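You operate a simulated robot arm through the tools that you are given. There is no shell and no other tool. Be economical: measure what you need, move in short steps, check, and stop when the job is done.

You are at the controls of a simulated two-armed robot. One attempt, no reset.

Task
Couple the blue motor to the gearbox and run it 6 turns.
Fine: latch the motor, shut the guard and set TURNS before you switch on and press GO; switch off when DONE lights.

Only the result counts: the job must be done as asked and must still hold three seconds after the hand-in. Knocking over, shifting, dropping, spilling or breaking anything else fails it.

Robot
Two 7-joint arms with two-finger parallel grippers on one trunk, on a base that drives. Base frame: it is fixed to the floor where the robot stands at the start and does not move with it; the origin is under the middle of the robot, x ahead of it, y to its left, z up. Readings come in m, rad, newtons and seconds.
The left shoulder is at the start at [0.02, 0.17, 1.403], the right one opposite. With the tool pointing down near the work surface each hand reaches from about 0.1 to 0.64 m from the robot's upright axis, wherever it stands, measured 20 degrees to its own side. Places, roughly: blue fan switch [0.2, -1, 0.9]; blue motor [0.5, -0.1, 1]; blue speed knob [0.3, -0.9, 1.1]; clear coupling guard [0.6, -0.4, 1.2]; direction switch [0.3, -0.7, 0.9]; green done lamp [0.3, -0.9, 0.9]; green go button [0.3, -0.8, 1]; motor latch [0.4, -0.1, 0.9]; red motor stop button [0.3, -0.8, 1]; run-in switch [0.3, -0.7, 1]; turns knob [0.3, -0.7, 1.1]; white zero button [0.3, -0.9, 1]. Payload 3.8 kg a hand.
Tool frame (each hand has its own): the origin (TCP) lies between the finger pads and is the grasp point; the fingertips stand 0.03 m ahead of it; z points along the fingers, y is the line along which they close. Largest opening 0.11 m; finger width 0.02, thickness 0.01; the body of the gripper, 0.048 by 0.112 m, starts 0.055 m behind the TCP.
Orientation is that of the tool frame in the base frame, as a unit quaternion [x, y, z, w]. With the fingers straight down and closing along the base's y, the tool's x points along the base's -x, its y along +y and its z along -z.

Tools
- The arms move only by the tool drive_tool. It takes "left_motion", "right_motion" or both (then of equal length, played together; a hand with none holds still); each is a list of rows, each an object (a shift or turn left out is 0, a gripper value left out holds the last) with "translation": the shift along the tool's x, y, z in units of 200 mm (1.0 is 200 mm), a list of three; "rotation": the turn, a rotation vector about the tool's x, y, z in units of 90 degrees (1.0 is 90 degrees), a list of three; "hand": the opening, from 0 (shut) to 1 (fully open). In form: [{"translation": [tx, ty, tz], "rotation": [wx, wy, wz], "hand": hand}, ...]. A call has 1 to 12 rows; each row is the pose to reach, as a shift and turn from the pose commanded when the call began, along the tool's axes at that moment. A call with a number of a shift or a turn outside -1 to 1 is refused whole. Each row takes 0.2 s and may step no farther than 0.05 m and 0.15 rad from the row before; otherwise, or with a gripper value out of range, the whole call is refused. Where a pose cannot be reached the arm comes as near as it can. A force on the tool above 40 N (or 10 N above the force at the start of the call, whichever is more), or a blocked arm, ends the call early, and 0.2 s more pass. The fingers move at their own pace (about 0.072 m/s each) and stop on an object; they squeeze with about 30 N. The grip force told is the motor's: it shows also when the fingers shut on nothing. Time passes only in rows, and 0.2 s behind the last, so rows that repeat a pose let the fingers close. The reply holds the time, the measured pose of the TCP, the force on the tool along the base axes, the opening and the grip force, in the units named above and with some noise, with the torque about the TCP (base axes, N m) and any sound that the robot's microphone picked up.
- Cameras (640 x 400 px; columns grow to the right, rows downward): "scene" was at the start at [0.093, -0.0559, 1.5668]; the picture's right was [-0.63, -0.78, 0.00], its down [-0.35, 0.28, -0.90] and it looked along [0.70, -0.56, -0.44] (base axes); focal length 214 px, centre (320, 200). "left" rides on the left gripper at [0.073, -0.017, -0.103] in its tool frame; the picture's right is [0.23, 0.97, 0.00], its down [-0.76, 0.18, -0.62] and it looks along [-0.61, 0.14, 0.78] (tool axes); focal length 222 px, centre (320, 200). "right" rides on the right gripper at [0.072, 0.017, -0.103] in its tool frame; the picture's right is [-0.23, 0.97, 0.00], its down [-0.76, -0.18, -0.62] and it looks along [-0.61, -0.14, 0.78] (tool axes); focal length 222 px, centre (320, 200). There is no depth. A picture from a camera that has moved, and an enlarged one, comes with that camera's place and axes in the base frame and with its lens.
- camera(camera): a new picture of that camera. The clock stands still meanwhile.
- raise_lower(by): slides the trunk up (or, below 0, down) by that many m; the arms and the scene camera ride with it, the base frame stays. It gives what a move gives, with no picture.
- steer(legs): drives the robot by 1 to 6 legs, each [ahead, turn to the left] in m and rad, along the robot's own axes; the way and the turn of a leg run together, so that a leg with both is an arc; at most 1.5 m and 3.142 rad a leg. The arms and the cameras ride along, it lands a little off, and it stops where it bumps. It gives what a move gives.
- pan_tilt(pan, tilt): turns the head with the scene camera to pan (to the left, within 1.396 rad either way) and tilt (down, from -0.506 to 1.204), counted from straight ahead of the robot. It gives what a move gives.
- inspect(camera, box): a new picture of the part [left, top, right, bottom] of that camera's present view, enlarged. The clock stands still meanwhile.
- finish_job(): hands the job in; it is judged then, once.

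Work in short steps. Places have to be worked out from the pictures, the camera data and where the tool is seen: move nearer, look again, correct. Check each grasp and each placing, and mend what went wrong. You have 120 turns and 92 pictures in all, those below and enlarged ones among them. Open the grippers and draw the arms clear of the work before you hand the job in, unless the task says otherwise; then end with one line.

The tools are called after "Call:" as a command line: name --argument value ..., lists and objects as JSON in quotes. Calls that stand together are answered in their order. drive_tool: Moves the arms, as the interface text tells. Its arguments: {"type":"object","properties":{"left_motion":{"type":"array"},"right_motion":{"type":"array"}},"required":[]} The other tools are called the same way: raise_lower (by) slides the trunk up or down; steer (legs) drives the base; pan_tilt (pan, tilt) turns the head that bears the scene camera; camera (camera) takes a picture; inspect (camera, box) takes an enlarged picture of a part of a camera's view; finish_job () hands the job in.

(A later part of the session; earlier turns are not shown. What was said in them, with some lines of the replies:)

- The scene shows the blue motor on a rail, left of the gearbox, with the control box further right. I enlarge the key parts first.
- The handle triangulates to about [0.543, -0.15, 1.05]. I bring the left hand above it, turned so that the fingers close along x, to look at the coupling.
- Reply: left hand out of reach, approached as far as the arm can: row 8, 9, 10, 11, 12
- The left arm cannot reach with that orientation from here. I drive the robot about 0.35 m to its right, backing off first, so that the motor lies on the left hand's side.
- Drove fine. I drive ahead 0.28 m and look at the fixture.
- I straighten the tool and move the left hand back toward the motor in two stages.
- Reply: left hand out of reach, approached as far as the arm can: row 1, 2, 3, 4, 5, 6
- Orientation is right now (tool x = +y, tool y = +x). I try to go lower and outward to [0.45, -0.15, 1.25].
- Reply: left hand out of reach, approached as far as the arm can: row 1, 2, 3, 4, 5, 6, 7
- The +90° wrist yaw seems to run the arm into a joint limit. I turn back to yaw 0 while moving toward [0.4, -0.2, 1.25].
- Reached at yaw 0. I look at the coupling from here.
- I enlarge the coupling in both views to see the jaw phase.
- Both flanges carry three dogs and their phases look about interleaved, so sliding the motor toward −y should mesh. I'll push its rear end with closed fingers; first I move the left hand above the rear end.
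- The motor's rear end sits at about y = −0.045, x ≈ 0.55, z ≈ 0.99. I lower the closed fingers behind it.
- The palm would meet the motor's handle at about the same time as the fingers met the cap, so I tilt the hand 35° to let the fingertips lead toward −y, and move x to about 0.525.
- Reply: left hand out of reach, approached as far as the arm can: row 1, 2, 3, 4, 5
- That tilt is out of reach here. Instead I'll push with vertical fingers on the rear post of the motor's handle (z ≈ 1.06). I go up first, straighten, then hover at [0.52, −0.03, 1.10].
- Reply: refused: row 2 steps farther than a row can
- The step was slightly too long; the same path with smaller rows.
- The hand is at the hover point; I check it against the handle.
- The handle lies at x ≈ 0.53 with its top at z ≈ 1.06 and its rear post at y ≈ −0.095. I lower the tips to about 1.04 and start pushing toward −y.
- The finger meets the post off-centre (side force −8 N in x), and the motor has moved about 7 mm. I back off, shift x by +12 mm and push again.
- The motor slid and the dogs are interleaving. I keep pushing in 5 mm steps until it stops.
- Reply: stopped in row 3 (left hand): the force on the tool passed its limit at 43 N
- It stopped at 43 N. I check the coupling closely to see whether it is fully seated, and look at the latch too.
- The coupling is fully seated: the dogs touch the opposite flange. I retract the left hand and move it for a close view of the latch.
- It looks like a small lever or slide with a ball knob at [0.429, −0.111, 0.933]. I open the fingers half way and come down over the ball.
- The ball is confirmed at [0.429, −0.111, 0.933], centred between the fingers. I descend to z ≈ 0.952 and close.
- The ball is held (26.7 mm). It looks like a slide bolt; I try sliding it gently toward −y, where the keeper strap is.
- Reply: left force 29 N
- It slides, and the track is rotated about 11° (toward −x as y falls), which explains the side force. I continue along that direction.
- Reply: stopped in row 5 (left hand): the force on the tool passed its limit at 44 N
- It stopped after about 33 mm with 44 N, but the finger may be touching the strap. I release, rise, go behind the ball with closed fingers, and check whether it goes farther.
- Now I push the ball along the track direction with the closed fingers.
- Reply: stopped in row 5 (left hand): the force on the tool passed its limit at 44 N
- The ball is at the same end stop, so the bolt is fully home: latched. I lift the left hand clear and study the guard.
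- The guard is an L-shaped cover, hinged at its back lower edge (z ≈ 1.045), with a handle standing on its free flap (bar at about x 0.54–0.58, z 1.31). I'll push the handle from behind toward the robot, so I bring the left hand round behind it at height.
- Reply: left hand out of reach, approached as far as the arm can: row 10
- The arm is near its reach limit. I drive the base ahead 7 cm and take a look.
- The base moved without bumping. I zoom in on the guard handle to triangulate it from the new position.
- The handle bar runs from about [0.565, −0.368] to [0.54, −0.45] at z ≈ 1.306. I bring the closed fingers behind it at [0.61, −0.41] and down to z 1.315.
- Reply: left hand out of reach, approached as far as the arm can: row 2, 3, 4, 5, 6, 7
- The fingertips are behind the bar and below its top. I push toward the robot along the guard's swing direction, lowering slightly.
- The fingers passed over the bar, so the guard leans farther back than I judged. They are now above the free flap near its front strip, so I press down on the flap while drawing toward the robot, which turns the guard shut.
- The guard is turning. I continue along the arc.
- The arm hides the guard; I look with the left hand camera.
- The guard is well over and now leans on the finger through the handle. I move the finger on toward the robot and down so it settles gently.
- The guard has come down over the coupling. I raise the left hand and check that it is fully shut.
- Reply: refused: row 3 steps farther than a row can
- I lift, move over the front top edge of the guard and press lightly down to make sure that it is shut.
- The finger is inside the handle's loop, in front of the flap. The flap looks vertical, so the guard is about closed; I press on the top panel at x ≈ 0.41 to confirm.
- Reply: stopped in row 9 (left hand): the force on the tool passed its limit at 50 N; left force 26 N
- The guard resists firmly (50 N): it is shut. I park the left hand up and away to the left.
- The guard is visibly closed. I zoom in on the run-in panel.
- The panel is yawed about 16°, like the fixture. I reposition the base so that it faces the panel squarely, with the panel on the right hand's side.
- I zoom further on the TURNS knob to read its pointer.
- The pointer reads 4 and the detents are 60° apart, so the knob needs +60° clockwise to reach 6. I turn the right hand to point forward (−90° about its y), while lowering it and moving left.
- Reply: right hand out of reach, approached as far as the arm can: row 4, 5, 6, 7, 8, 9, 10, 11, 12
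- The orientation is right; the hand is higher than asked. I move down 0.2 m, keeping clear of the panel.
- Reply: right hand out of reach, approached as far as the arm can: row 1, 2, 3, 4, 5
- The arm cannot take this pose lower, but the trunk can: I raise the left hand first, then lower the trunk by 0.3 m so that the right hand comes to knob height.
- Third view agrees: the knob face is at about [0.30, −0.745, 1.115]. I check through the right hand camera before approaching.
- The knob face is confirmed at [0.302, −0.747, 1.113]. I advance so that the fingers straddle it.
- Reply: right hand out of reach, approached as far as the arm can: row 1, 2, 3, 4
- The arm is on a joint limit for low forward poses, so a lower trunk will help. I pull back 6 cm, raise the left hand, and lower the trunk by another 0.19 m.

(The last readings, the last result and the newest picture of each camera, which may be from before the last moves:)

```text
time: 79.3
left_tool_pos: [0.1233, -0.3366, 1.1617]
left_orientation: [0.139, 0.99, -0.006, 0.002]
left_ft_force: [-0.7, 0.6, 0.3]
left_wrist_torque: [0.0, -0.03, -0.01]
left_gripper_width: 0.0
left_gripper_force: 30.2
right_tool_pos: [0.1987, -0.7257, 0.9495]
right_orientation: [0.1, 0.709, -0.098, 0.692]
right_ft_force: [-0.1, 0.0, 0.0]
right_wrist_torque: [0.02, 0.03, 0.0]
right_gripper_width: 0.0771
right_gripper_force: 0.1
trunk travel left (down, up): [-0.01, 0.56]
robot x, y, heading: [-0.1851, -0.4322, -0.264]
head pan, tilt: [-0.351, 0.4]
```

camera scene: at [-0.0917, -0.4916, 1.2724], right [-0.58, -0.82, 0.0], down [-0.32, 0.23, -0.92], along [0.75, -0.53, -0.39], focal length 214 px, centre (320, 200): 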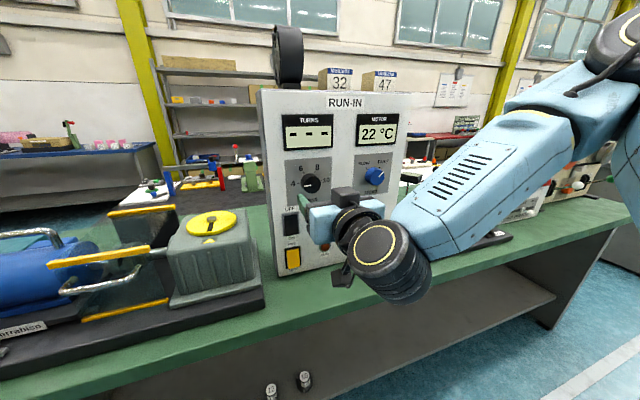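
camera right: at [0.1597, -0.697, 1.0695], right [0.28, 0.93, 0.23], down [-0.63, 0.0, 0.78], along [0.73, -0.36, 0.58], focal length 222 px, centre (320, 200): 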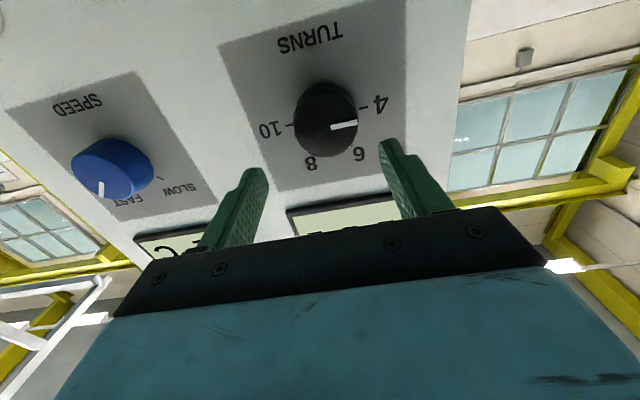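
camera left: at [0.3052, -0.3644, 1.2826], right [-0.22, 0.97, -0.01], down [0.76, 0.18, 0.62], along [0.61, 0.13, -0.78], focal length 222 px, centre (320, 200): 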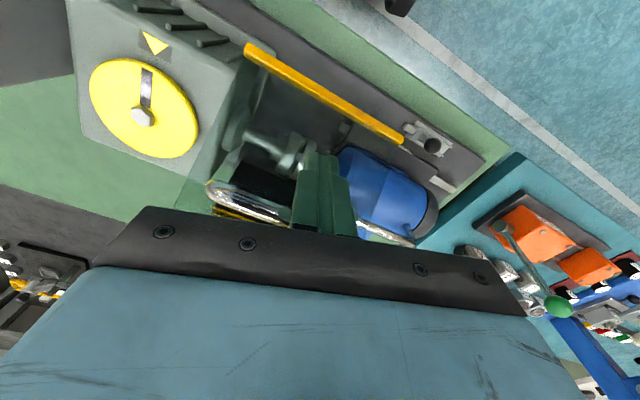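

Now I raise the right hand to knob height, in front of the TURNS knob.

Call:
drive_tool --right_motion '[{"translation": [-0.2, 0.01, 0]}, {"translation": [-0.4, 0.02, 0]}, {"translation": [-0.6, 0.03, 0]}, {"translation": [-0.82, 0.04, 0]}]'

Call:
camera --camera "right"

```text
time: 80.3
left_tool_pos: [0.1231, -0.3349, 1.1603]
left_orientation: [0.139, 0.99, -0.006, 0.002]
left_ft_force: [0.7, -0.2, 0.4]
left_wrist_torque: [0.0, 0.02, -0.02]
left_gripper_width: 0.0003
left_gripper_force: 30.3
right_tool_pos: [0.2044, -0.7205, 1.1135]
right_orientation: [0.101, 0.709, -0.098, 0.691]
right_ft_force: [-0.1, -0.1, -0.3]
right_wrist_torque: [-0.01, 0.03, 0.02]
right_gripper_width: 0.0771
right_gripper_force: 0.0
trunk travel left (down, up): [-0.01, 0.56]
robot x, y, heading: [-0.1892, -0.4344, -0.264]
head pan, tilt: [-0.351, 0.4]
```

```text
32 pictures are left
camera right: at [0.1077, -0.6754, 1.0442], right [0.28, 0.93, 0.23], down [-0.63, 0.0, 0.78], along [0.73, -0.36, 0.59], focal length 222 px, centre (320, 200)
```

right: 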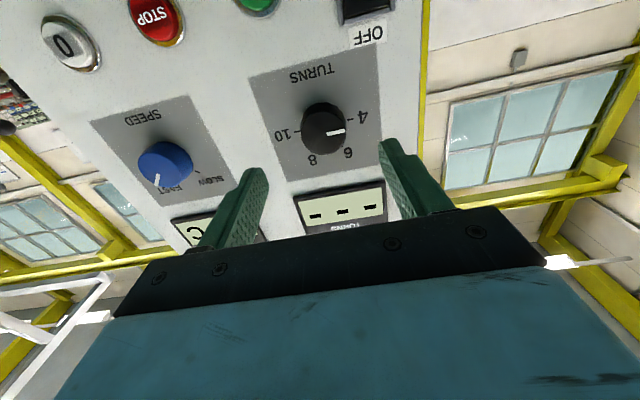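

Now within reach and aligned with the knob. I advance 9 cm to straddle it.

Call:
drive_tool --right_motion '[{"translation": [-0.005, 0.0, 0.15]}, {"translation": [-0.01, 0.0, 0.28]}, {"translation": [-0.012, 0.003, 0.38]}, {"translation": [-0.014, 0.003, 0.445]}]'

Call:
camera --camera "right"

```text
time: 81.3
left_tool_pos: [0.118, -0.3351, 1.1611]
left_orientation: [0.14, 0.99, -0.006, 0.004]
left_ft_force: [-0.2, -1.2, 0.5]
left_wrist_torque: [0.0, 0.05, 0.02]
left_gripper_width: 0.0001
left_gripper_force: 29.9
right_tool_pos: [0.2868, -0.7425, 1.1134]
right_orientation: [0.1, 0.709, -0.098, 0.692]
right_ft_force: [-36.4, 8.5, -12.6]
right_wrist_torque: [0.11, -0.02, 0.69]
right_gripper_width: 0.0741
right_gripper_force: 0.0
trunk travel left (down, up): [-0.01, 0.56]
robot x, y, heading: [-0.1908, -0.4342, -0.262]
head pan, tilt: [-0.351, 0.4]
```

```text
31 pictures are left
camera right: at [0.1886, -0.6984, 1.0443], right [0.27, 0.93, 0.23], down [-0.63, 0.0, 0.78], along [0.73, -0.35, 0.59], focal length 222 px, centre (320, 200)
```

right: 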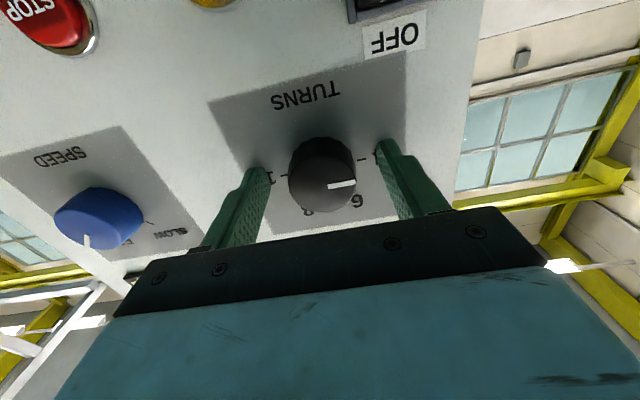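

The tips touch the panel (36 N). I back off 4 mm and then close on the knob.

Call:
drive_tool --right_motion '[{"translation": [0, 0, -0.028]}, {"translation": [0, 0, -0.028]}, {"translation": [0, 0, -0.028], "hand": 0.3}, {"translation": [0, 0, -0.028], "hand": 0.0}, {"translation": [0, 0, -0.028], "hand": 0.0}, {"translation": [0, 0, -0.028], "hand": 0.0}]'

Call:
camera --camera "right"

```text
time: 82.7
left_tool_pos: [0.1248, -0.3356, 1.1605]
left_orientation: [0.139, 0.99, -0.008, 0.002]
left_ft_force: [0.4, 0.5, -0.6]
left_wrist_torque: [0.0, -0.02, -0.01]
left_gripper_width: 0.0
left_gripper_force: 30.0
right_tool_pos: [0.2861, -0.742, 1.1154]
right_orientation: [0.099, 0.707, -0.098, 0.693]
right_ft_force: [11.1, 4.7, 12.1]
right_wrist_torque: [-0.06, -0.49, 0.48]
right_gripper_width: 0.0436
right_gripper_force: 45.1
trunk travel left (down, up): [-0.01, 0.56]
robot x, y, heading: [-0.1884, -0.4338, -0.264]
head pan, tilt: [-0.351, 0.4]
```

```text
30 pictures are left
camera right: at [0.1893, -0.6973, 1.0459], right [0.28, 0.93, 0.23], down [-0.63, 0.0, 0.77], along [0.72, -0.36, 0.59], focal length 222 px, centre (320, 200)
```

right: 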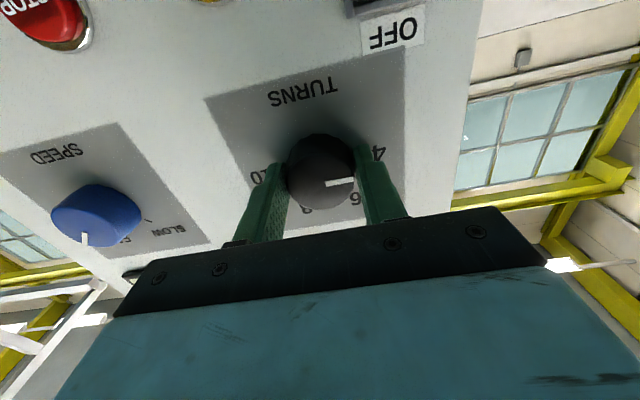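

The knob is gripped (43.6 mm). I turn it +60° about the tool axis (clockwise, from 4 to 6).

Call:
drive_tool --right_motion '[{"rotation": [0, 0, 0.085]}, {"rotation": [0, 0, 0.17]}, {"rotation": [0, 0, 0.255]}, {"rotation": [0, 0, 0.34]}, {"rotation": [0, 0, 0.425]}, {"rotation": [0, 0, 0.51]}, {"rotation": [0, 0, 0.595]}, {"rotation": [0, 0, 0.67]}, {"rotation": [0, 0, 0.67]}]'

Call:
camera --camera "right"

```text
time: 84.7
left_tool_pos: [0.1241, -0.3347, 1.1601]
left_orientation: [0.139, 0.99, -0.007, 0.002]
left_ft_force: [0.1, -0.4, 0.8]
left_wrist_torque: [0.01, 0.01, -0.01]
left_gripper_width: 0.0
left_gripper_force: 30.0
right_tool_pos: [0.2859, -0.7401, 1.1153]
right_orientation: [0.442, 0.561, 0.263, 0.649]
right_ft_force: [19.0, 5.2, 23.1]
right_wrist_torque: [-0.12, -0.28, 0.85]
right_gripper_width: 0.0432
right_gripper_force: 44.8
trunk travel left (down, up): [-0.01, 0.56]
robot x, y, heading: [-0.1848, -0.4341, -0.262]
head pan, tilt: [-0.351, 0.4]
```

```text
29 pictures are left
camera right: at [0.2052, -0.6438, 1.0973], right [0.1, 0.27, 0.96], down [-0.8, -0.55, 0.24], along [0.59, -0.79, 0.16], focal length 222 px, centre (320, 200)
```

right: 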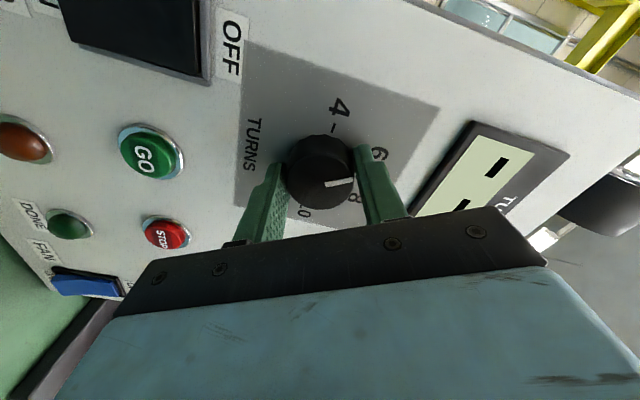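

By the same parallax as before, the pointer is now on 6. I release, back off and check from the scene camera.

Call:
drive_tool --right_motion '[{"hand": 0.65}, {"hand": 0.65}, {"hand": 0.65}, {"translation": [0, 0, -0.1]}, {"translation": [0, 0, -0.25]}, {"translation": [0, 0, -0.4]}]'

Call:
camera --camera "right"

```text
time: 86.1
left_tool_pos: [0.122, -0.3369, 1.1611]
left_orientation: [0.139, 0.99, -0.006, 0.002]
left_ft_force: [0.6, 0.0, 0.1]
left_wrist_torque: [-0.02, 0.01, 0.01]
left_gripper_width: 0.0
left_gripper_force: 29.5
right_tool_pos: [0.2078, -0.7206, 1.1171]
right_orientation: [0.444, 0.561, 0.261, 0.647]
right_ft_force: [0.0, 0.0, -0.4]
right_wrist_torque: [0.01, -0.02, -0.03]
right_gripper_width: 0.0713
right_gripper_force: 0.1
trunk travel left (down, up): [-0.01, 0.56]
robot x, y, heading: [-0.1886, -0.4335, -0.269]
head pan, tilt: [-0.351, 0.4]
```

```text
28 pictures are left
camera right: at [0.127, -0.6247, 1.0988], right [0.1, 0.27, 0.96], down [-0.8, -0.55, 0.24], along [0.59, -0.79, 0.16], focal length 222 px, centre (320, 200)
```

right: 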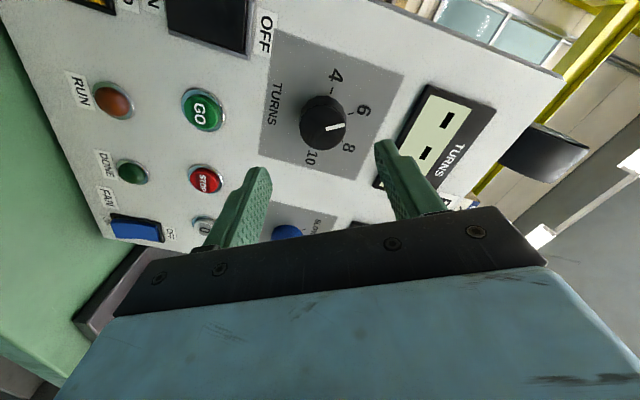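

I zoom on the knob to verify the setting.

Call:
inspect --camera "right" --box '[270, 50, 400, 180]'

```text
3.08 times, centred on (335, 115) of right
camera zoom: at [0.127, -0.6247, 1.0988], right [0.1, 0.27, 0.96], down [-0.8, -0.55, 0.24], along [0.59, -0.79, 0.16], focal length 684 px, centre (274, 462)
```

zoom: 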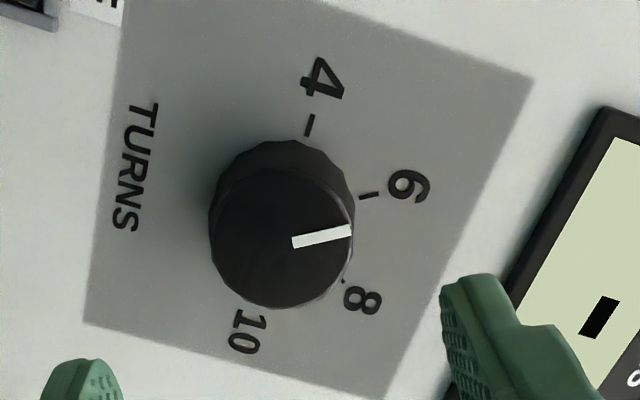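

The pointer is on 6. Next I close the fingers, turn the hand back and move in front of the lower (ON) half of the black rocker at about [0.322, −0.694, 1.0].

Call:
drive_tool --right_motion '[{"translation": [0.06, -0.04, 0], "rotation": [0, 0, -0.08], "hand": 0}, {"translation": [0.12, -0.08, 0], "rotation": [0, 0, -0.16]}, {"translation": [0.18, -0.12, 0], "rotation": [0, 0, -0.24]}, {"translation": [0.24, -0.16, 0], "rotation": [0, 0, -0.32]}, {"translation": [0.3, -0.2, 0.01], "rotation": [0, 0, -0.4]}, {"translation": [0.36, -0.24, 0.01], "rotation": [0, 0, -0.48]}, {"translation": [0.42, -0.28, 0.02], "rotation": [0, 0, -0.56]}, {"translation": [0.48, -0.32, 0.02], "rotation": [0, 0, -0.63]}, {"translation": [0.535, -0.366, 0.024], "rotation": [0, 0, -0.67]}]'

Call:
camera --camera "right"

Call:
inspect --camera "scene" --box '[220, 40, 420, 240]'

```text
time: 88.1
left_tool_pos: [0.1231, -0.3366, 1.1604]
left_orientation: [0.139, 0.99, -0.006, 0.001]
left_ft_force: [-0.4, 0.8, -0.5]
left_wrist_torque: [-0.01, -0.03, 0.01]
left_gripper_width: 0.0
left_gripper_force: 30.0
right_tool_pos: [0.2259, -0.6665, 0.9998]
right_orientation: [0.101, 0.708, -0.1, 0.692]
right_ft_force: [0.5, 0.7, 0.4]
right_wrist_torque: [-0.02, -0.03, 0.01]
right_gripper_width: 0.0001
right_gripper_force: 30.3
trunk travel left (down, up): [-0.01, 0.56]
robot x, y, heading: [-0.1888, -0.4326, -0.27]
head pan, tilt: [-0.351, 0.4]
```

```text
26 pictures are left
camera right: at [0.1288, -0.6221, 0.9305], right [0.28, 0.93, 0.23], down [-0.63, 0.0, 0.78], along [0.72, -0.36, 0.59], focal length 222 px, centre (320, 200)
```

right: 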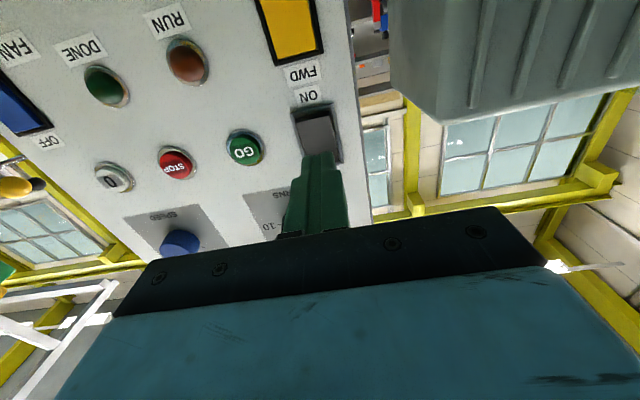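

```text
2.00 times, centred on (320, 140) of scene
camera zoom: at [-0.0916, -0.4916, 1.0824], right [-0.58, -0.82, 0.0], down [-0.32, 0.22, -0.92], along [0.75, -0.53, -0.39], focal length 429 px, centre (320, 320)
```

zoom: 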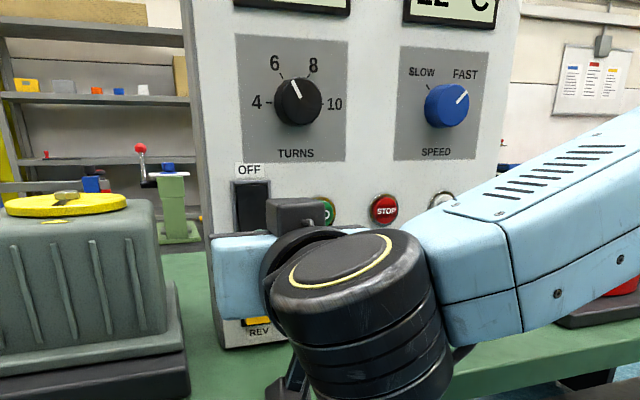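

The scene view clearly shows the knob on 6. The rocker centre is at about [0.321, −0.70, 1.005]; I press its lower (ON) half.

Call:
drive_tool --right_motion '[{"translation": [0.03, -0.03, 0.1]}, {"translation": [0.04, -0.03, 0.2]}, {"translation": [0.04, -0.03, 0.27]}, {"translation": [0.04, -0.03, 0.31]}, {"translation": [0.04, -0.03, 0.34]}, {"translation": [0.04, -0.03, 0.365]}, {"translation": [0.04, -0.03, 0.385]}]'

Call:
camera --camera "right"

```text
time: 89.8
left_tool_pos: [0.1199, -0.3358, 1.1608]
left_orientation: [0.14, 0.99, -0.007, 0.003]
left_ft_force: [-0.2, 0.8, -0.2]
left_wrist_torque: [-0.01, -0.01, -0.01]
left_gripper_width: 0.0002
left_gripper_force: 30.2
right_tool_pos: [0.2913, -0.6936, 0.9904]
right_orientation: [0.099, 0.709, -0.097, 0.692]
right_ft_force: [-24.3, 1.3, 1.9]
right_wrist_torque: [-0.01, -0.25, -0.15]
right_gripper_width: 0.0
right_gripper_force: 30.2
trunk travel left (down, up): [-0.01, 0.56]
robot x, y, heading: [-0.1852, -0.4319, -0.266]
head pan, tilt: [-0.351, 0.4]
stopped in row 7 (right hand): the force on the tool passed its limit at 42 N (the readings are from after the stop); the commanded pose is now the measured one
```

```text
24 pictures are left
camera right: at [0.1942, -0.6477, 0.9212], right [0.27, 0.93, 0.23], down [-0.63, 0.0, 0.78], along [0.73, -0.36, 0.59], focal length 222 px, centre (320, 200)
```

right: 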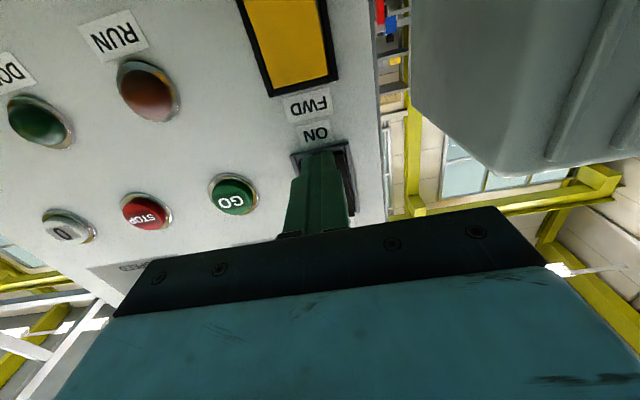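

I back off, then check the display for power.

Call:
drive_tool --right_motion '[{"translation": [0, 0, -0.12]}, {"translation": [0, 0, -0.24]}, {"translation": [0, 0, -0.34]}]'

Call:
inspect --camera "scene" --box '[240, 0, 400, 220]'

Call:
camera --camera "right"

```text
time: 90.6
left_tool_pos: [0.1228, -0.3368, 1.1593]
left_orientation: [0.141, 0.99, -0.007, 0.002]
left_ft_force: [-0.3, -0.5, 0.1]
left_wrist_torque: [-0.01, -0.01, -0.02]
left_gripper_width: 0.0001
left_gripper_force: 30.2
right_tool_pos: [0.2292, -0.6731, 0.9893]
right_orientation: [0.101, 0.71, -0.098, 0.69]
right_ft_force: [0.5, -0.6, 0.6]
right_wrist_torque: [-0.03, -0.01, 0.0]
right_gripper_width: 0.0
right_gripper_force: 30.3
trunk travel left (down, up): [-0.01, 0.56]
robot x, y, heading: [-0.1893, -0.4345, -0.272]
head pan, tilt: [-0.351, 0.4]
```

```text
1.82 times, centred on (320, 110) of scene
camera zoom: at [-0.0926, -0.4915, 1.0825], right [-0.58, -0.82, 0.0], down [-0.32, 0.22, -0.92], along [0.75, -0.53, -0.39], focal length 390 px, centre (320, 364)
```

zoom: 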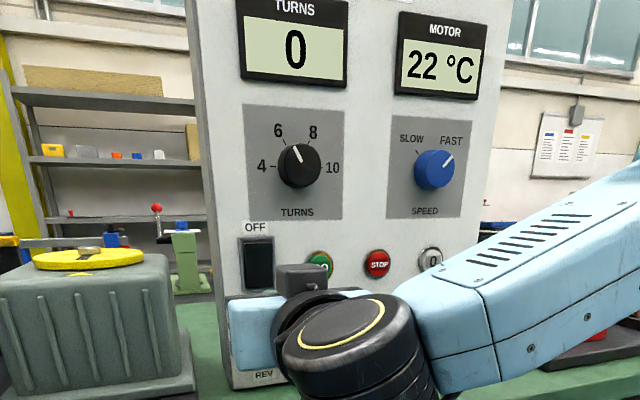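

```text
22 pictures are left
camera right: at [0.1326, -0.6288, 0.9214], right [0.28, 0.93, 0.23], down [-0.63, 0.0, 0.78], along [0.73, -0.36, 0.58], focal length 222 px, centre (320, 200)
```

right: 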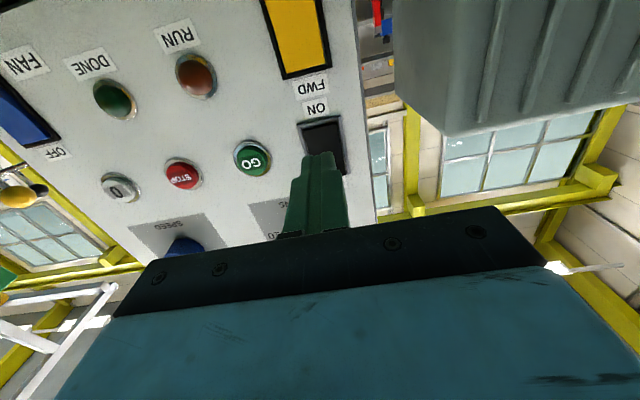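

The panel is powered and shows 0. The GO button triangulates to about [0.302, −0.770, 1.006]; I move in front of it and look.

Call:
drive_tool --right_motion '[{"translation": [-0.03, -0.12, 0.0]}, {"translation": [-0.06, -0.24, 0.04]}, {"translation": [-0.093, -0.364, 0.1]}]'

Call:
camera --camera "right"

```text
time: 91.4
left_tool_pos: [0.1218, -0.3367, 1.1614]
left_orientation: [0.14, 0.99, -0.006, 0.001]
left_ft_force: [0.6, -0.6, 0.7]
left_wrist_torque: [0.01, 0.05, -0.03]
left_gripper_width: 0.0002
left_gripper_force: 30.4
right_tool_pos: [0.2291, -0.7494, 1.0072]
right_orientation: [0.1, 0.71, -0.098, 0.69]
right_ft_force: [-0.8, 0.4, -0.1]
right_wrist_torque: [0.01, -0.01, 0.03]
right_gripper_width: 0.0001
right_gripper_force: 29.7
trunk travel left (down, up): [-0.01, 0.56]
robot x, y, heading: [-0.1874, -0.4326, -0.266]
head pan, tilt: [-0.351, 0.4]
```

```text
21 pictures are left
camera right: at [0.1312, -0.705, 0.9396], right [0.28, 0.93, 0.23], down [-0.63, 0.0, 0.78], along [0.73, -0.36, 0.58], focal length 222 px, centre (320, 200)
```

right: 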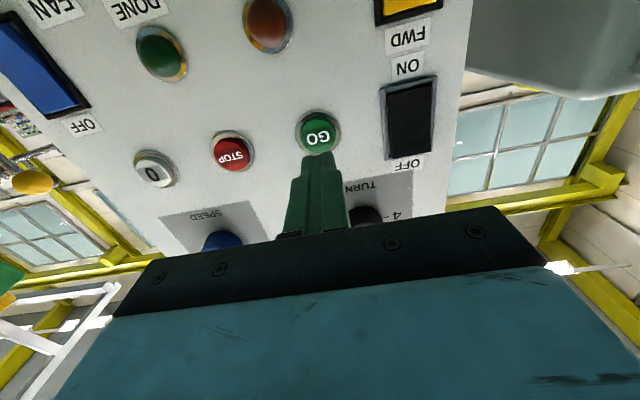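

Well aligned with GO. I press it.

Call:
drive_tool --right_motion '[{"translation": [0.02, -0.01, 0.1]}, {"translation": [0.02, -0.01, 0.18]}, {"translation": [0.02, -0.01, 0.215]}, {"translation": [0.02, -0.01, 0.24]}, {"translation": [0.02, -0.01, 0.26]}, {"translation": [0.02, -0.01, 0.1]}, {"translation": [0.02, -0.01, 0.0]}]'

Call:
inspect --camera "scene" --box '[240, 0, 400, 220]'

```text
time: 93.0
left_tool_pos: [0.1228, -0.335, 1.1601]
left_orientation: [0.14, 0.99, -0.006, 0.002]
left_ft_force: [0.1, 0.2, 0.1]
left_wrist_torque: [0.04, 0.0, 0.0]
left_gripper_width: 0.0
left_gripper_force: 29.5
right_tool_pos: [0.2278, -0.751, 1.003]
right_orientation: [0.1, 0.71, -0.098, 0.69]
right_ft_force: [-0.1, 0.6, 0.2]
right_wrist_torque: [0.0, 0.01, 0.02]
right_gripper_width: 0.0001
right_gripper_force: 30.2
trunk travel left (down, up): [-0.01, 0.56]
robot x, y, heading: [-0.1927, -0.4339, -0.263]
head pan, tilt: [-0.351, 0.4]
heard: click
```

```text
1.82 times, centred on (320, 110) of scene
camera zoom: at [-0.0924, -0.4915, 1.0825], right [-0.58, -0.82, 0.0], down [-0.32, 0.22, -0.92], along [0.75, -0.53, -0.39], focal length 390 px, centre (320, 364)
```

zoom: 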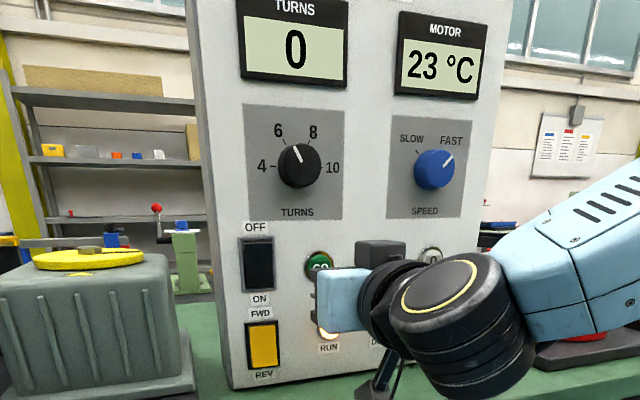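

RUN is lit and the motor runs (23 °C). While it turns, I move the hand in front of the rocker's upper (OFF) half, without touching it.

Call:
drive_tool --right_motion '[{"translation": [-0.03, 0.12, -0.05]}, {"translation": [-0.06, 0.25, -0.1]}, {"translation": [-0.088, 0.375, -0.1]}]'

Call:
camera --camera "right"

Call:
inspect --camera "scene" --box '[240, 0, 400, 220]'

```text
time: 93.8
left_tool_pos: [0.123, -0.3373, 1.1604]
left_orientation: [0.14, 0.99, -0.006, 0.002]
left_ft_force: [0.6, -0.2, -0.8]
left_wrist_torque: [-0.01, 0.0, 0.02]
left_gripper_width: 0.0
left_gripper_force: 29.8
right_tool_pos: [0.2305, -0.6717, 1.023]
right_orientation: [0.101, 0.711, -0.099, 0.689]
right_ft_force: [0.5, -0.4, 0.8]
right_wrist_torque: [-0.01, 0.02, -0.03]
right_gripper_width: 0.0001
right_gripper_force: 30.1
trunk travel left (down, up): [-0.01, 0.56]
robot x, y, heading: [-0.1896, -0.4305, -0.267]
head pan, tilt: [-0.351, 0.4]
```

```text
19 pictures are left
camera right: at [0.1347, -0.6276, 0.9543], right [0.28, 0.93, 0.23], down [-0.63, 0.0, 0.78], along [0.73, -0.36, 0.58], focal length 222 px, centre (320, 200)
```

right: 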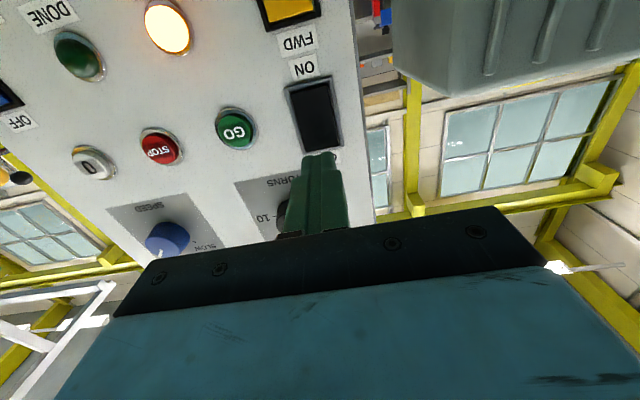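

```text
1.82 times, centred on (320, 110) of scene
camera zoom: at [-0.0921, -0.4917, 1.0824], right [-0.58, -0.82, 0.0], down [-0.32, 0.23, -0.92], along [0.75, -0.53, -0.39], focal length 390 px, centre (320, 364)
```

zoom: 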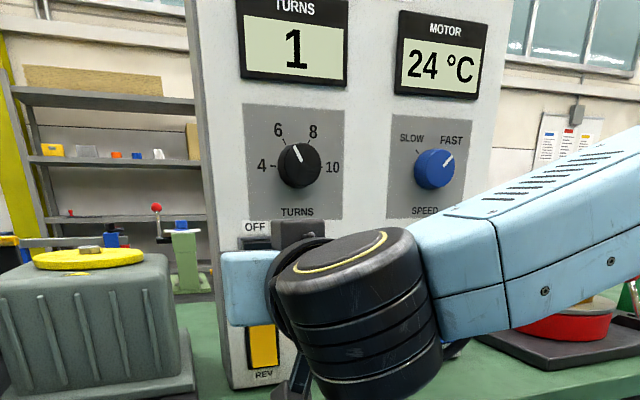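

Turn 1 counted at 24 °C. I wait in place, watching the DONE lamp.

Call:
drive_tool --right_motion '[{"translation": [0, 0, 0]}, {"translation": [0, 0, 0]}, {"translation": [0, 0, 0]}, {"translation": [0, 0, 0]}, {"translation": [0, 0, 0]}, {"translation": [0, 0, 0]}, {"translation": [0, 0, 0]}, {"translation": [0, 0, 0]}, {"translation": [0, 0, 0]}, {"translation": [0, 0, 0]}]'

Call:
inspect --camera "scene" --box '[240, 0, 400, 220]'

```text
time: 96.0
left_tool_pos: [0.1226, -0.3355, 1.1608]
left_orientation: [0.14, 0.99, -0.006, 0.002]
left_ft_force: [-0.4, 1.0, -0.7]
left_wrist_torque: [-0.06, 0.0, -0.04]
left_gripper_width: 0.0002
left_gripper_force: 30.4
right_tool_pos: [0.232, -0.6711, 1.0232]
right_orientation: [0.1, 0.71, -0.098, 0.69]
right_ft_force: [0.5, 0.8, 0.0]
right_wrist_torque: [-0.02, -0.01, 0.01]
right_gripper_width: 0.0
right_gripper_force: 29.2
trunk travel left (down, up): [-0.01, 0.56]
robot x, y, heading: [-0.1906, -0.4355, -0.264]
head pan, tilt: [-0.351, 0.4]
```

```text
1.82 times, centred on (320, 110) of scene
camera zoom: at [-0.0925, -0.4916, 1.0824], right [-0.58, -0.82, 0.0], down [-0.32, 0.23, -0.92], along [0.75, -0.53, -0.39], focal length 390 px, centre (320, 364)
```

zoom: 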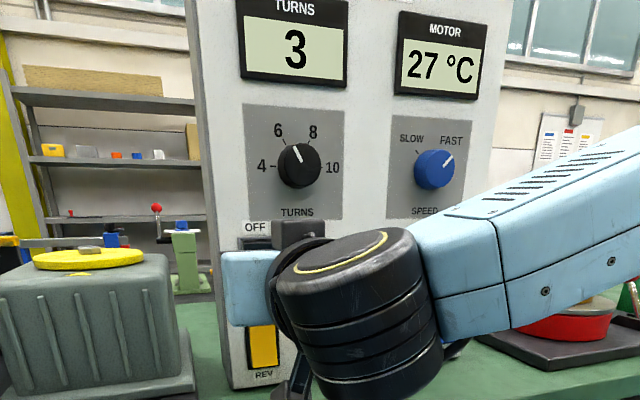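

Three turns, 27 °C. About three more seconds are needed, so I wait again.

Call:
drive_tool --right_motion '[{"translation": [0, 0, 0]}, {"translation": [0, 0, 0]}, {"translation": [0, 0, 0]}, {"translation": [0, 0, 0]}, {"translation": [0, 0, 0]}, {"translation": [0, 0, 0]}, {"translation": [0, 0, 0]}, {"translation": [0, 0, 0]}, {"translation": [0, 0, 0]}, {"translation": [0, 0, 0]}, {"translation": [0, 0, 0]}, {"translation": [0, 0, 0]}]'

Call:
camera --camera "right"

Call:
inspect --camera "scene" --box '[240, 0, 400, 220]'

```text
time: 98.6
left_tool_pos: [0.1221, -0.3369, 1.1594]
left_orientation: [0.14, 0.99, -0.007, 0.001]
left_ft_force: [0.8, -0.2, 0.5]
left_wrist_torque: [-0.03, -0.02, -0.01]
left_gripper_width: 0.0002
left_gripper_force: 30.4
right_tool_pos: [0.2319, -0.6713, 1.023]
right_orientation: [0.1, 0.711, -0.097, 0.69]
right_ft_force: [-0.1, 0.4, -0.7]
right_wrist_torque: [0.0, 0.03, -0.01]
right_gripper_width: 0.0001
right_gripper_force: 30.2
trunk travel left (down, up): [-0.01, 0.56]
robot x, y, heading: [-0.1907, -0.4331, -0.263]
head pan, tilt: [-0.351, 0.4]
```

```text
16 pictures are left
camera right: at [0.1344, -0.6276, 0.9545], right [0.28, 0.93, 0.23], down [-0.63, 0.0, 0.78], along [0.73, -0.36, 0.58], focal length 222 px, centre (320, 200)
```

right: 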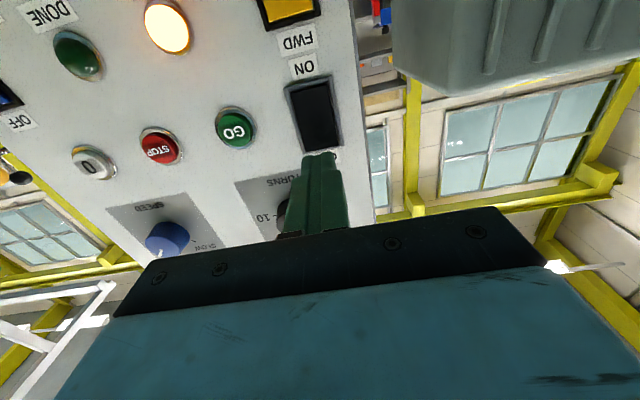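

```text
1.82 times, centred on (320, 110) of scene
camera zoom: at [-0.0925, -0.4916, 1.0824], right [-0.58, -0.82, 0.0], down [-0.32, 0.23, -0.92], along [0.75, -0.53, -0.39], focal length 390 px, centre (320, 364)
```

zoom: 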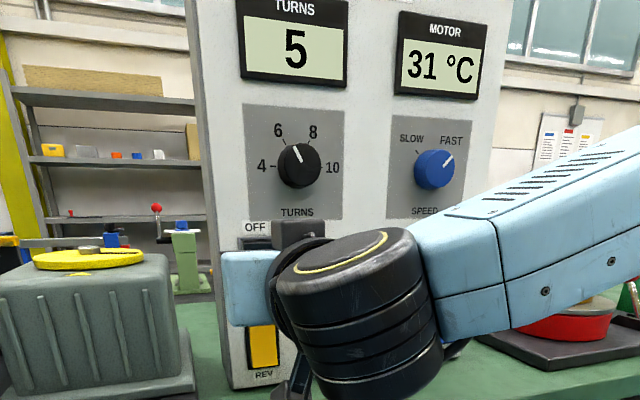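

Five turns, still running. I wait a bit more.

Call:
drive_tool --right_motion '[{"translation": [0, 0, 0]}, {"translation": [0, 0, 0]}, {"translation": [0, 0, 0]}, {"translation": [0, 0, 0]}, {"translation": [0, 0, 0]}, {"translation": [0, 0, 0]}]'

Call:
camera --camera "right"

```text
time: 100.0
left_tool_pos: [0.1222, -0.336, 1.1597]
left_orientation: [0.139, 0.99, -0.006, 0.002]
left_ft_force: [-0.4, 0.2, -1.1]
left_wrist_torque: [0.01, 0.01, -0.01]
left_gripper_width: 0.0
left_gripper_force: 30.3
right_tool_pos: [0.2321, -0.6727, 1.0239]
right_orientation: [0.1, 0.71, -0.098, 0.69]
right_ft_force: [-0.9, -0.7, -0.7]
right_wrist_torque: [-0.02, 0.0, 0.0]
right_gripper_width: 0.0004
right_gripper_force: 30.0
trunk travel left (down, up): [-0.01, 0.56]
robot x, y, heading: [-0.1883, -0.4338, -0.273]
head pan, tilt: [-0.351, 0.4]
```

```text
14 pictures are left
camera right: at [0.1344, -0.6276, 0.9545], right [0.28, 0.93, 0.23], down [-0.63, 0.0, 0.78], along [0.73, -0.36, 0.58], focal length 222 px, centre (320, 200)
```

right: 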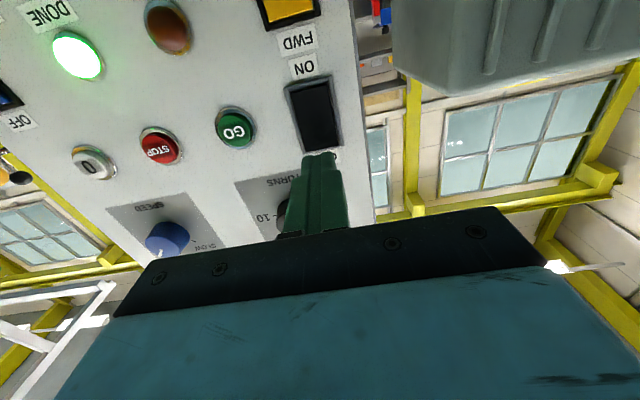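

DONE is lit. I press the OFF half of the rocker.

Call:
drive_tool --right_motion '[{"translation": [0, -0.005, 0.12]}, {"translation": [0, -0.005, 0.22]}, {"translation": [0, -0.005, 0.26]}, {"translation": [0, -0.005, 0.29]}, {"translation": [0, -0.005, 0.315]}, {"translation": [0, -0.005, 0.335]}]'

Call:
drive_tool --right_motion '[{"translation": [0, 0, -0.15]}, {"translation": [0, 0, -0.3]}, {"translation": [0, 0, -0.45]}]'

Call:
inspect --camera "scene" --box '[240, 0, 400, 220]'

Call:
camera --camera "right"

```text
time: 101.4
left_tool_pos: [0.1189, -0.3347, 1.1618]
left_orientation: [0.14, 0.99, -0.007, 0.003]
left_ft_force: [-0.3, -0.2, -0.2]
left_wrist_torque: [-0.02, 0.01, -0.01]
left_gripper_width: 0.0001
left_gripper_force: 30.0
right_tool_pos: [0.29, -0.6904, 1.0206]
right_orientation: [0.099, 0.71, -0.097, 0.69]
right_ft_force: [-36.5, 7.1, -3.8]
right_wrist_torque: [0.4, 0.35, -0.13]
right_gripper_width: 0.0
right_gripper_force: 29.7
trunk travel left (down, up): [-0.01, 0.56]
robot x, y, heading: [-0.1912, -0.4354, -0.269]
head pan, tilt: [-0.351, 0.4]
```

```text
time: 102.2
left_tool_pos: [0.1225, -0.336, 1.1604]
left_orientation: [0.139, 0.99, -0.007, 0.003]
left_ft_force: [-0.3, 0.3, 1.0]
left_wrist_torque: [0.0, 0.04, -0.01]
left_gripper_width: 0.0002
left_gripper_force: 29.9
right_tool_pos: [0.2059, -0.6679, 1.0251]
right_orientation: [0.1, 0.71, -0.097, 0.69]
right_ft_force: [-0.3, -0.4, 0.0]
right_wrist_torque: [0.02, 0.0, 0.01]
right_gripper_width: 0.0001
right_gripper_force: 29.3
trunk travel left (down, up): [-0.01, 0.56]
robot x, y, heading: [-0.1893, -0.4353, -0.265]
head pan, tilt: [-0.351, 0.4]
```

```text
1.82 times, centred on (320, 110) of scene
camera zoom: at [-0.0926, -0.4915, 1.0825], right [-0.58, -0.82, 0.0], down [-0.32, 0.22, -0.92], along [0.75, -0.53, -0.39], focal length 390 px, centre (320, 364)
```

zoom: 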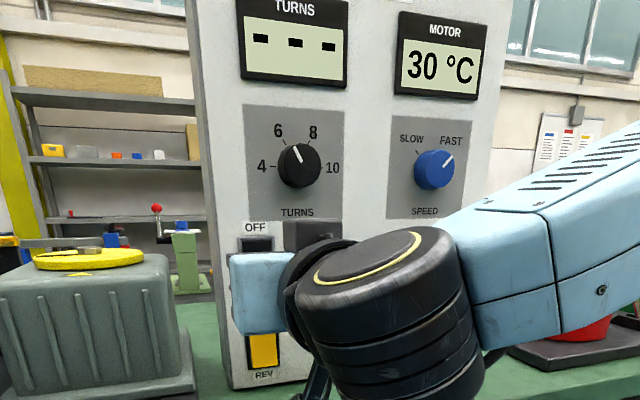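

```text
12 pictures are left
camera right: at [0.1098, -0.6233, 0.9558], right [0.28, 0.93, 0.23], down [-0.63, 0.0, 0.78], along [0.73, -0.36, 0.58], focal length 222 px, centre (320, 200)
```

right: 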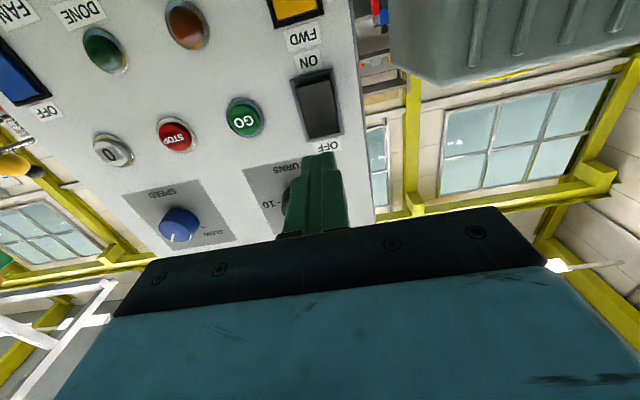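

The panel is off and the display is blank. I open both grippers, back the base away, and take a last look.

Call:
steer --legs '[[-0.2, 0]]'

Call:
drive_tool --left_motion '[{"hand": 1}, {"hand": 1}, {"hand": 1}, {"hand": 1}, {"hand": 1}]' --right_motion '[{"hand": 1}, {"hand": 1}, {"hand": 1}, {"hand": 1}, {"hand": 1}]'

Call:
raise_lower --by 0.4

Call:
pan_tilt --pan 0.05 --tilt 0.55

Call:
camera --camera "scene"

```text
time: 103.8
left_tool_pos: [-0.0676, -0.2836, 1.1603]
left_orientation: [0.137, 0.991, -0.007, 0.002]
left_ft_force: [-0.5, 0.3, -0.2]
left_wrist_torque: [0.01, 0.0, 0.01]
left_gripper_width: 0.0
left_gripper_force: 30.6
right_tool_pos: [0.0166, -0.6143, 1.0243]
right_orientation: [0.099, 0.709, -0.097, 0.691]
right_ft_force: [0.4, 0.6, 0.0]
right_wrist_torque: [0.01, 0.01, 0.0]
right_gripper_width: 0.0002
right_gripper_force: 29.8
trunk travel left (down, up): [-0.01, 0.56]
robot x, y, heading: [-0.3727, -0.3825, -0.262]
head pan, tilt: [-0.351, 0.4]
```

```text
time: 105.0
left_tool_pos: [-0.0684, -0.2832, 1.1602]
left_orientation: [0.139, 0.99, -0.007, 0.002]
left_ft_force: [0.3, 0.0, 0.1]
left_wrist_torque: [0.0, -0.03, -0.01]
left_gripper_width: 0.11
left_gripper_force: 0.2
right_tool_pos: [0.0177, -0.6161, 1.0247]
right_orientation: [0.099, 0.711, -0.097, 0.69]
right_ft_force: [-0.3, 0.1, -0.7]
right_wrist_torque: [0.02, 0.0, 0.01]
right_gripper_width: 0.1099
right_gripper_force: 0.1
trunk travel left (down, up): [-0.01, 0.56]
robot x, y, heading: [-0.3802, -0.3832, -0.267]
head pan, tilt: [-0.351, 0.4]
```

```text
time: 108.8
left_tool_pos: [-0.0683, -0.2836, 1.5604]
left_orientation: [0.139, 0.99, -0.007, 0.002]
left_ft_force: [-0.4, 1.1, 0.1]
left_wrist_torque: [0.02, 0.01, -0.01]
left_gripper_width: 0.11
left_gripper_force: 0.1
right_tool_pos: [0.0161, -0.6153, 1.4237]
right_orientation: [0.1, 0.711, -0.098, 0.69]
right_ft_force: [0.0, -0.5, -0.1]
right_wrist_torque: [0.02, 0.01, 0.0]
right_gripper_width: 0.1099
right_gripper_force: 0.0
trunk travel left (down, up): [-0.41, 0.16]
robot x, y, heading: [-0.3777, -0.383, -0.264]
head pan, tilt: [-0.351, 0.4]
```

```text
time: 109.7
left_tool_pos: [-0.0692, -0.2837, 1.5599]
left_orientation: [0.138, 0.99, -0.007, 0.002]
left_ft_force: [0.7, 0.1, 0.5]
left_wrist_torque: [-0.01, 0.01, -0.01]
left_gripper_width: 0.1102
left_gripper_force: 0.1
right_tool_pos: [0.0168, -0.6155, 1.4237]
right_orientation: [0.099, 0.711, -0.097, 0.69]
right_ft_force: [0.8, -0.1, -1.0]
right_wrist_torque: [0.0, 0.03, -0.03]
right_gripper_width: 0.1098
right_gripper_force: 0.0
trunk travel left (down, up): [-0.41, 0.16]
robot x, y, heading: [-0.3804, -0.3809, -0.262]
head pan, tilt: [0.051, 0.55]
```

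```text
11 pictures are left
camera scene: at [-0.2712, -0.4053, 1.4687], right [-0.21, -0.98, 0.0], down [-0.51, 0.11, -0.85], along [0.83, -0.18, -0.52], focal length 214 px, centre (320, 200)
```

scene: 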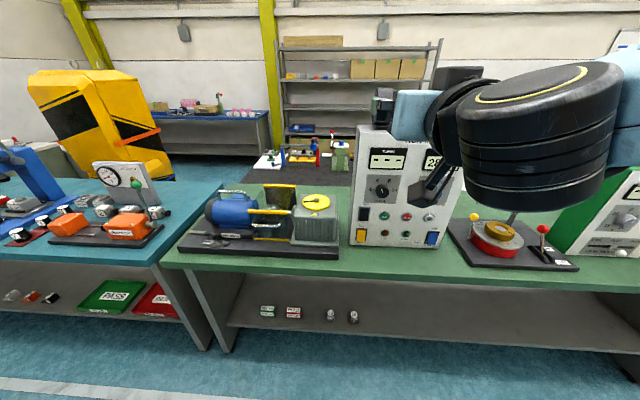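

Everything stands as intended: motor coupled and latched, guard shut, panel off, hands open and clear. I hand the job in.

Call:
finish_job

```text
The job is handed in.
```

The blue motor is coupled to the gearbox and latched, and the guard is shut. It ran with TURNS set to 6 until DONE lit, and I then switched it off; the last count I read was 5, one check before DONE. Both hands are open and clear of the work.
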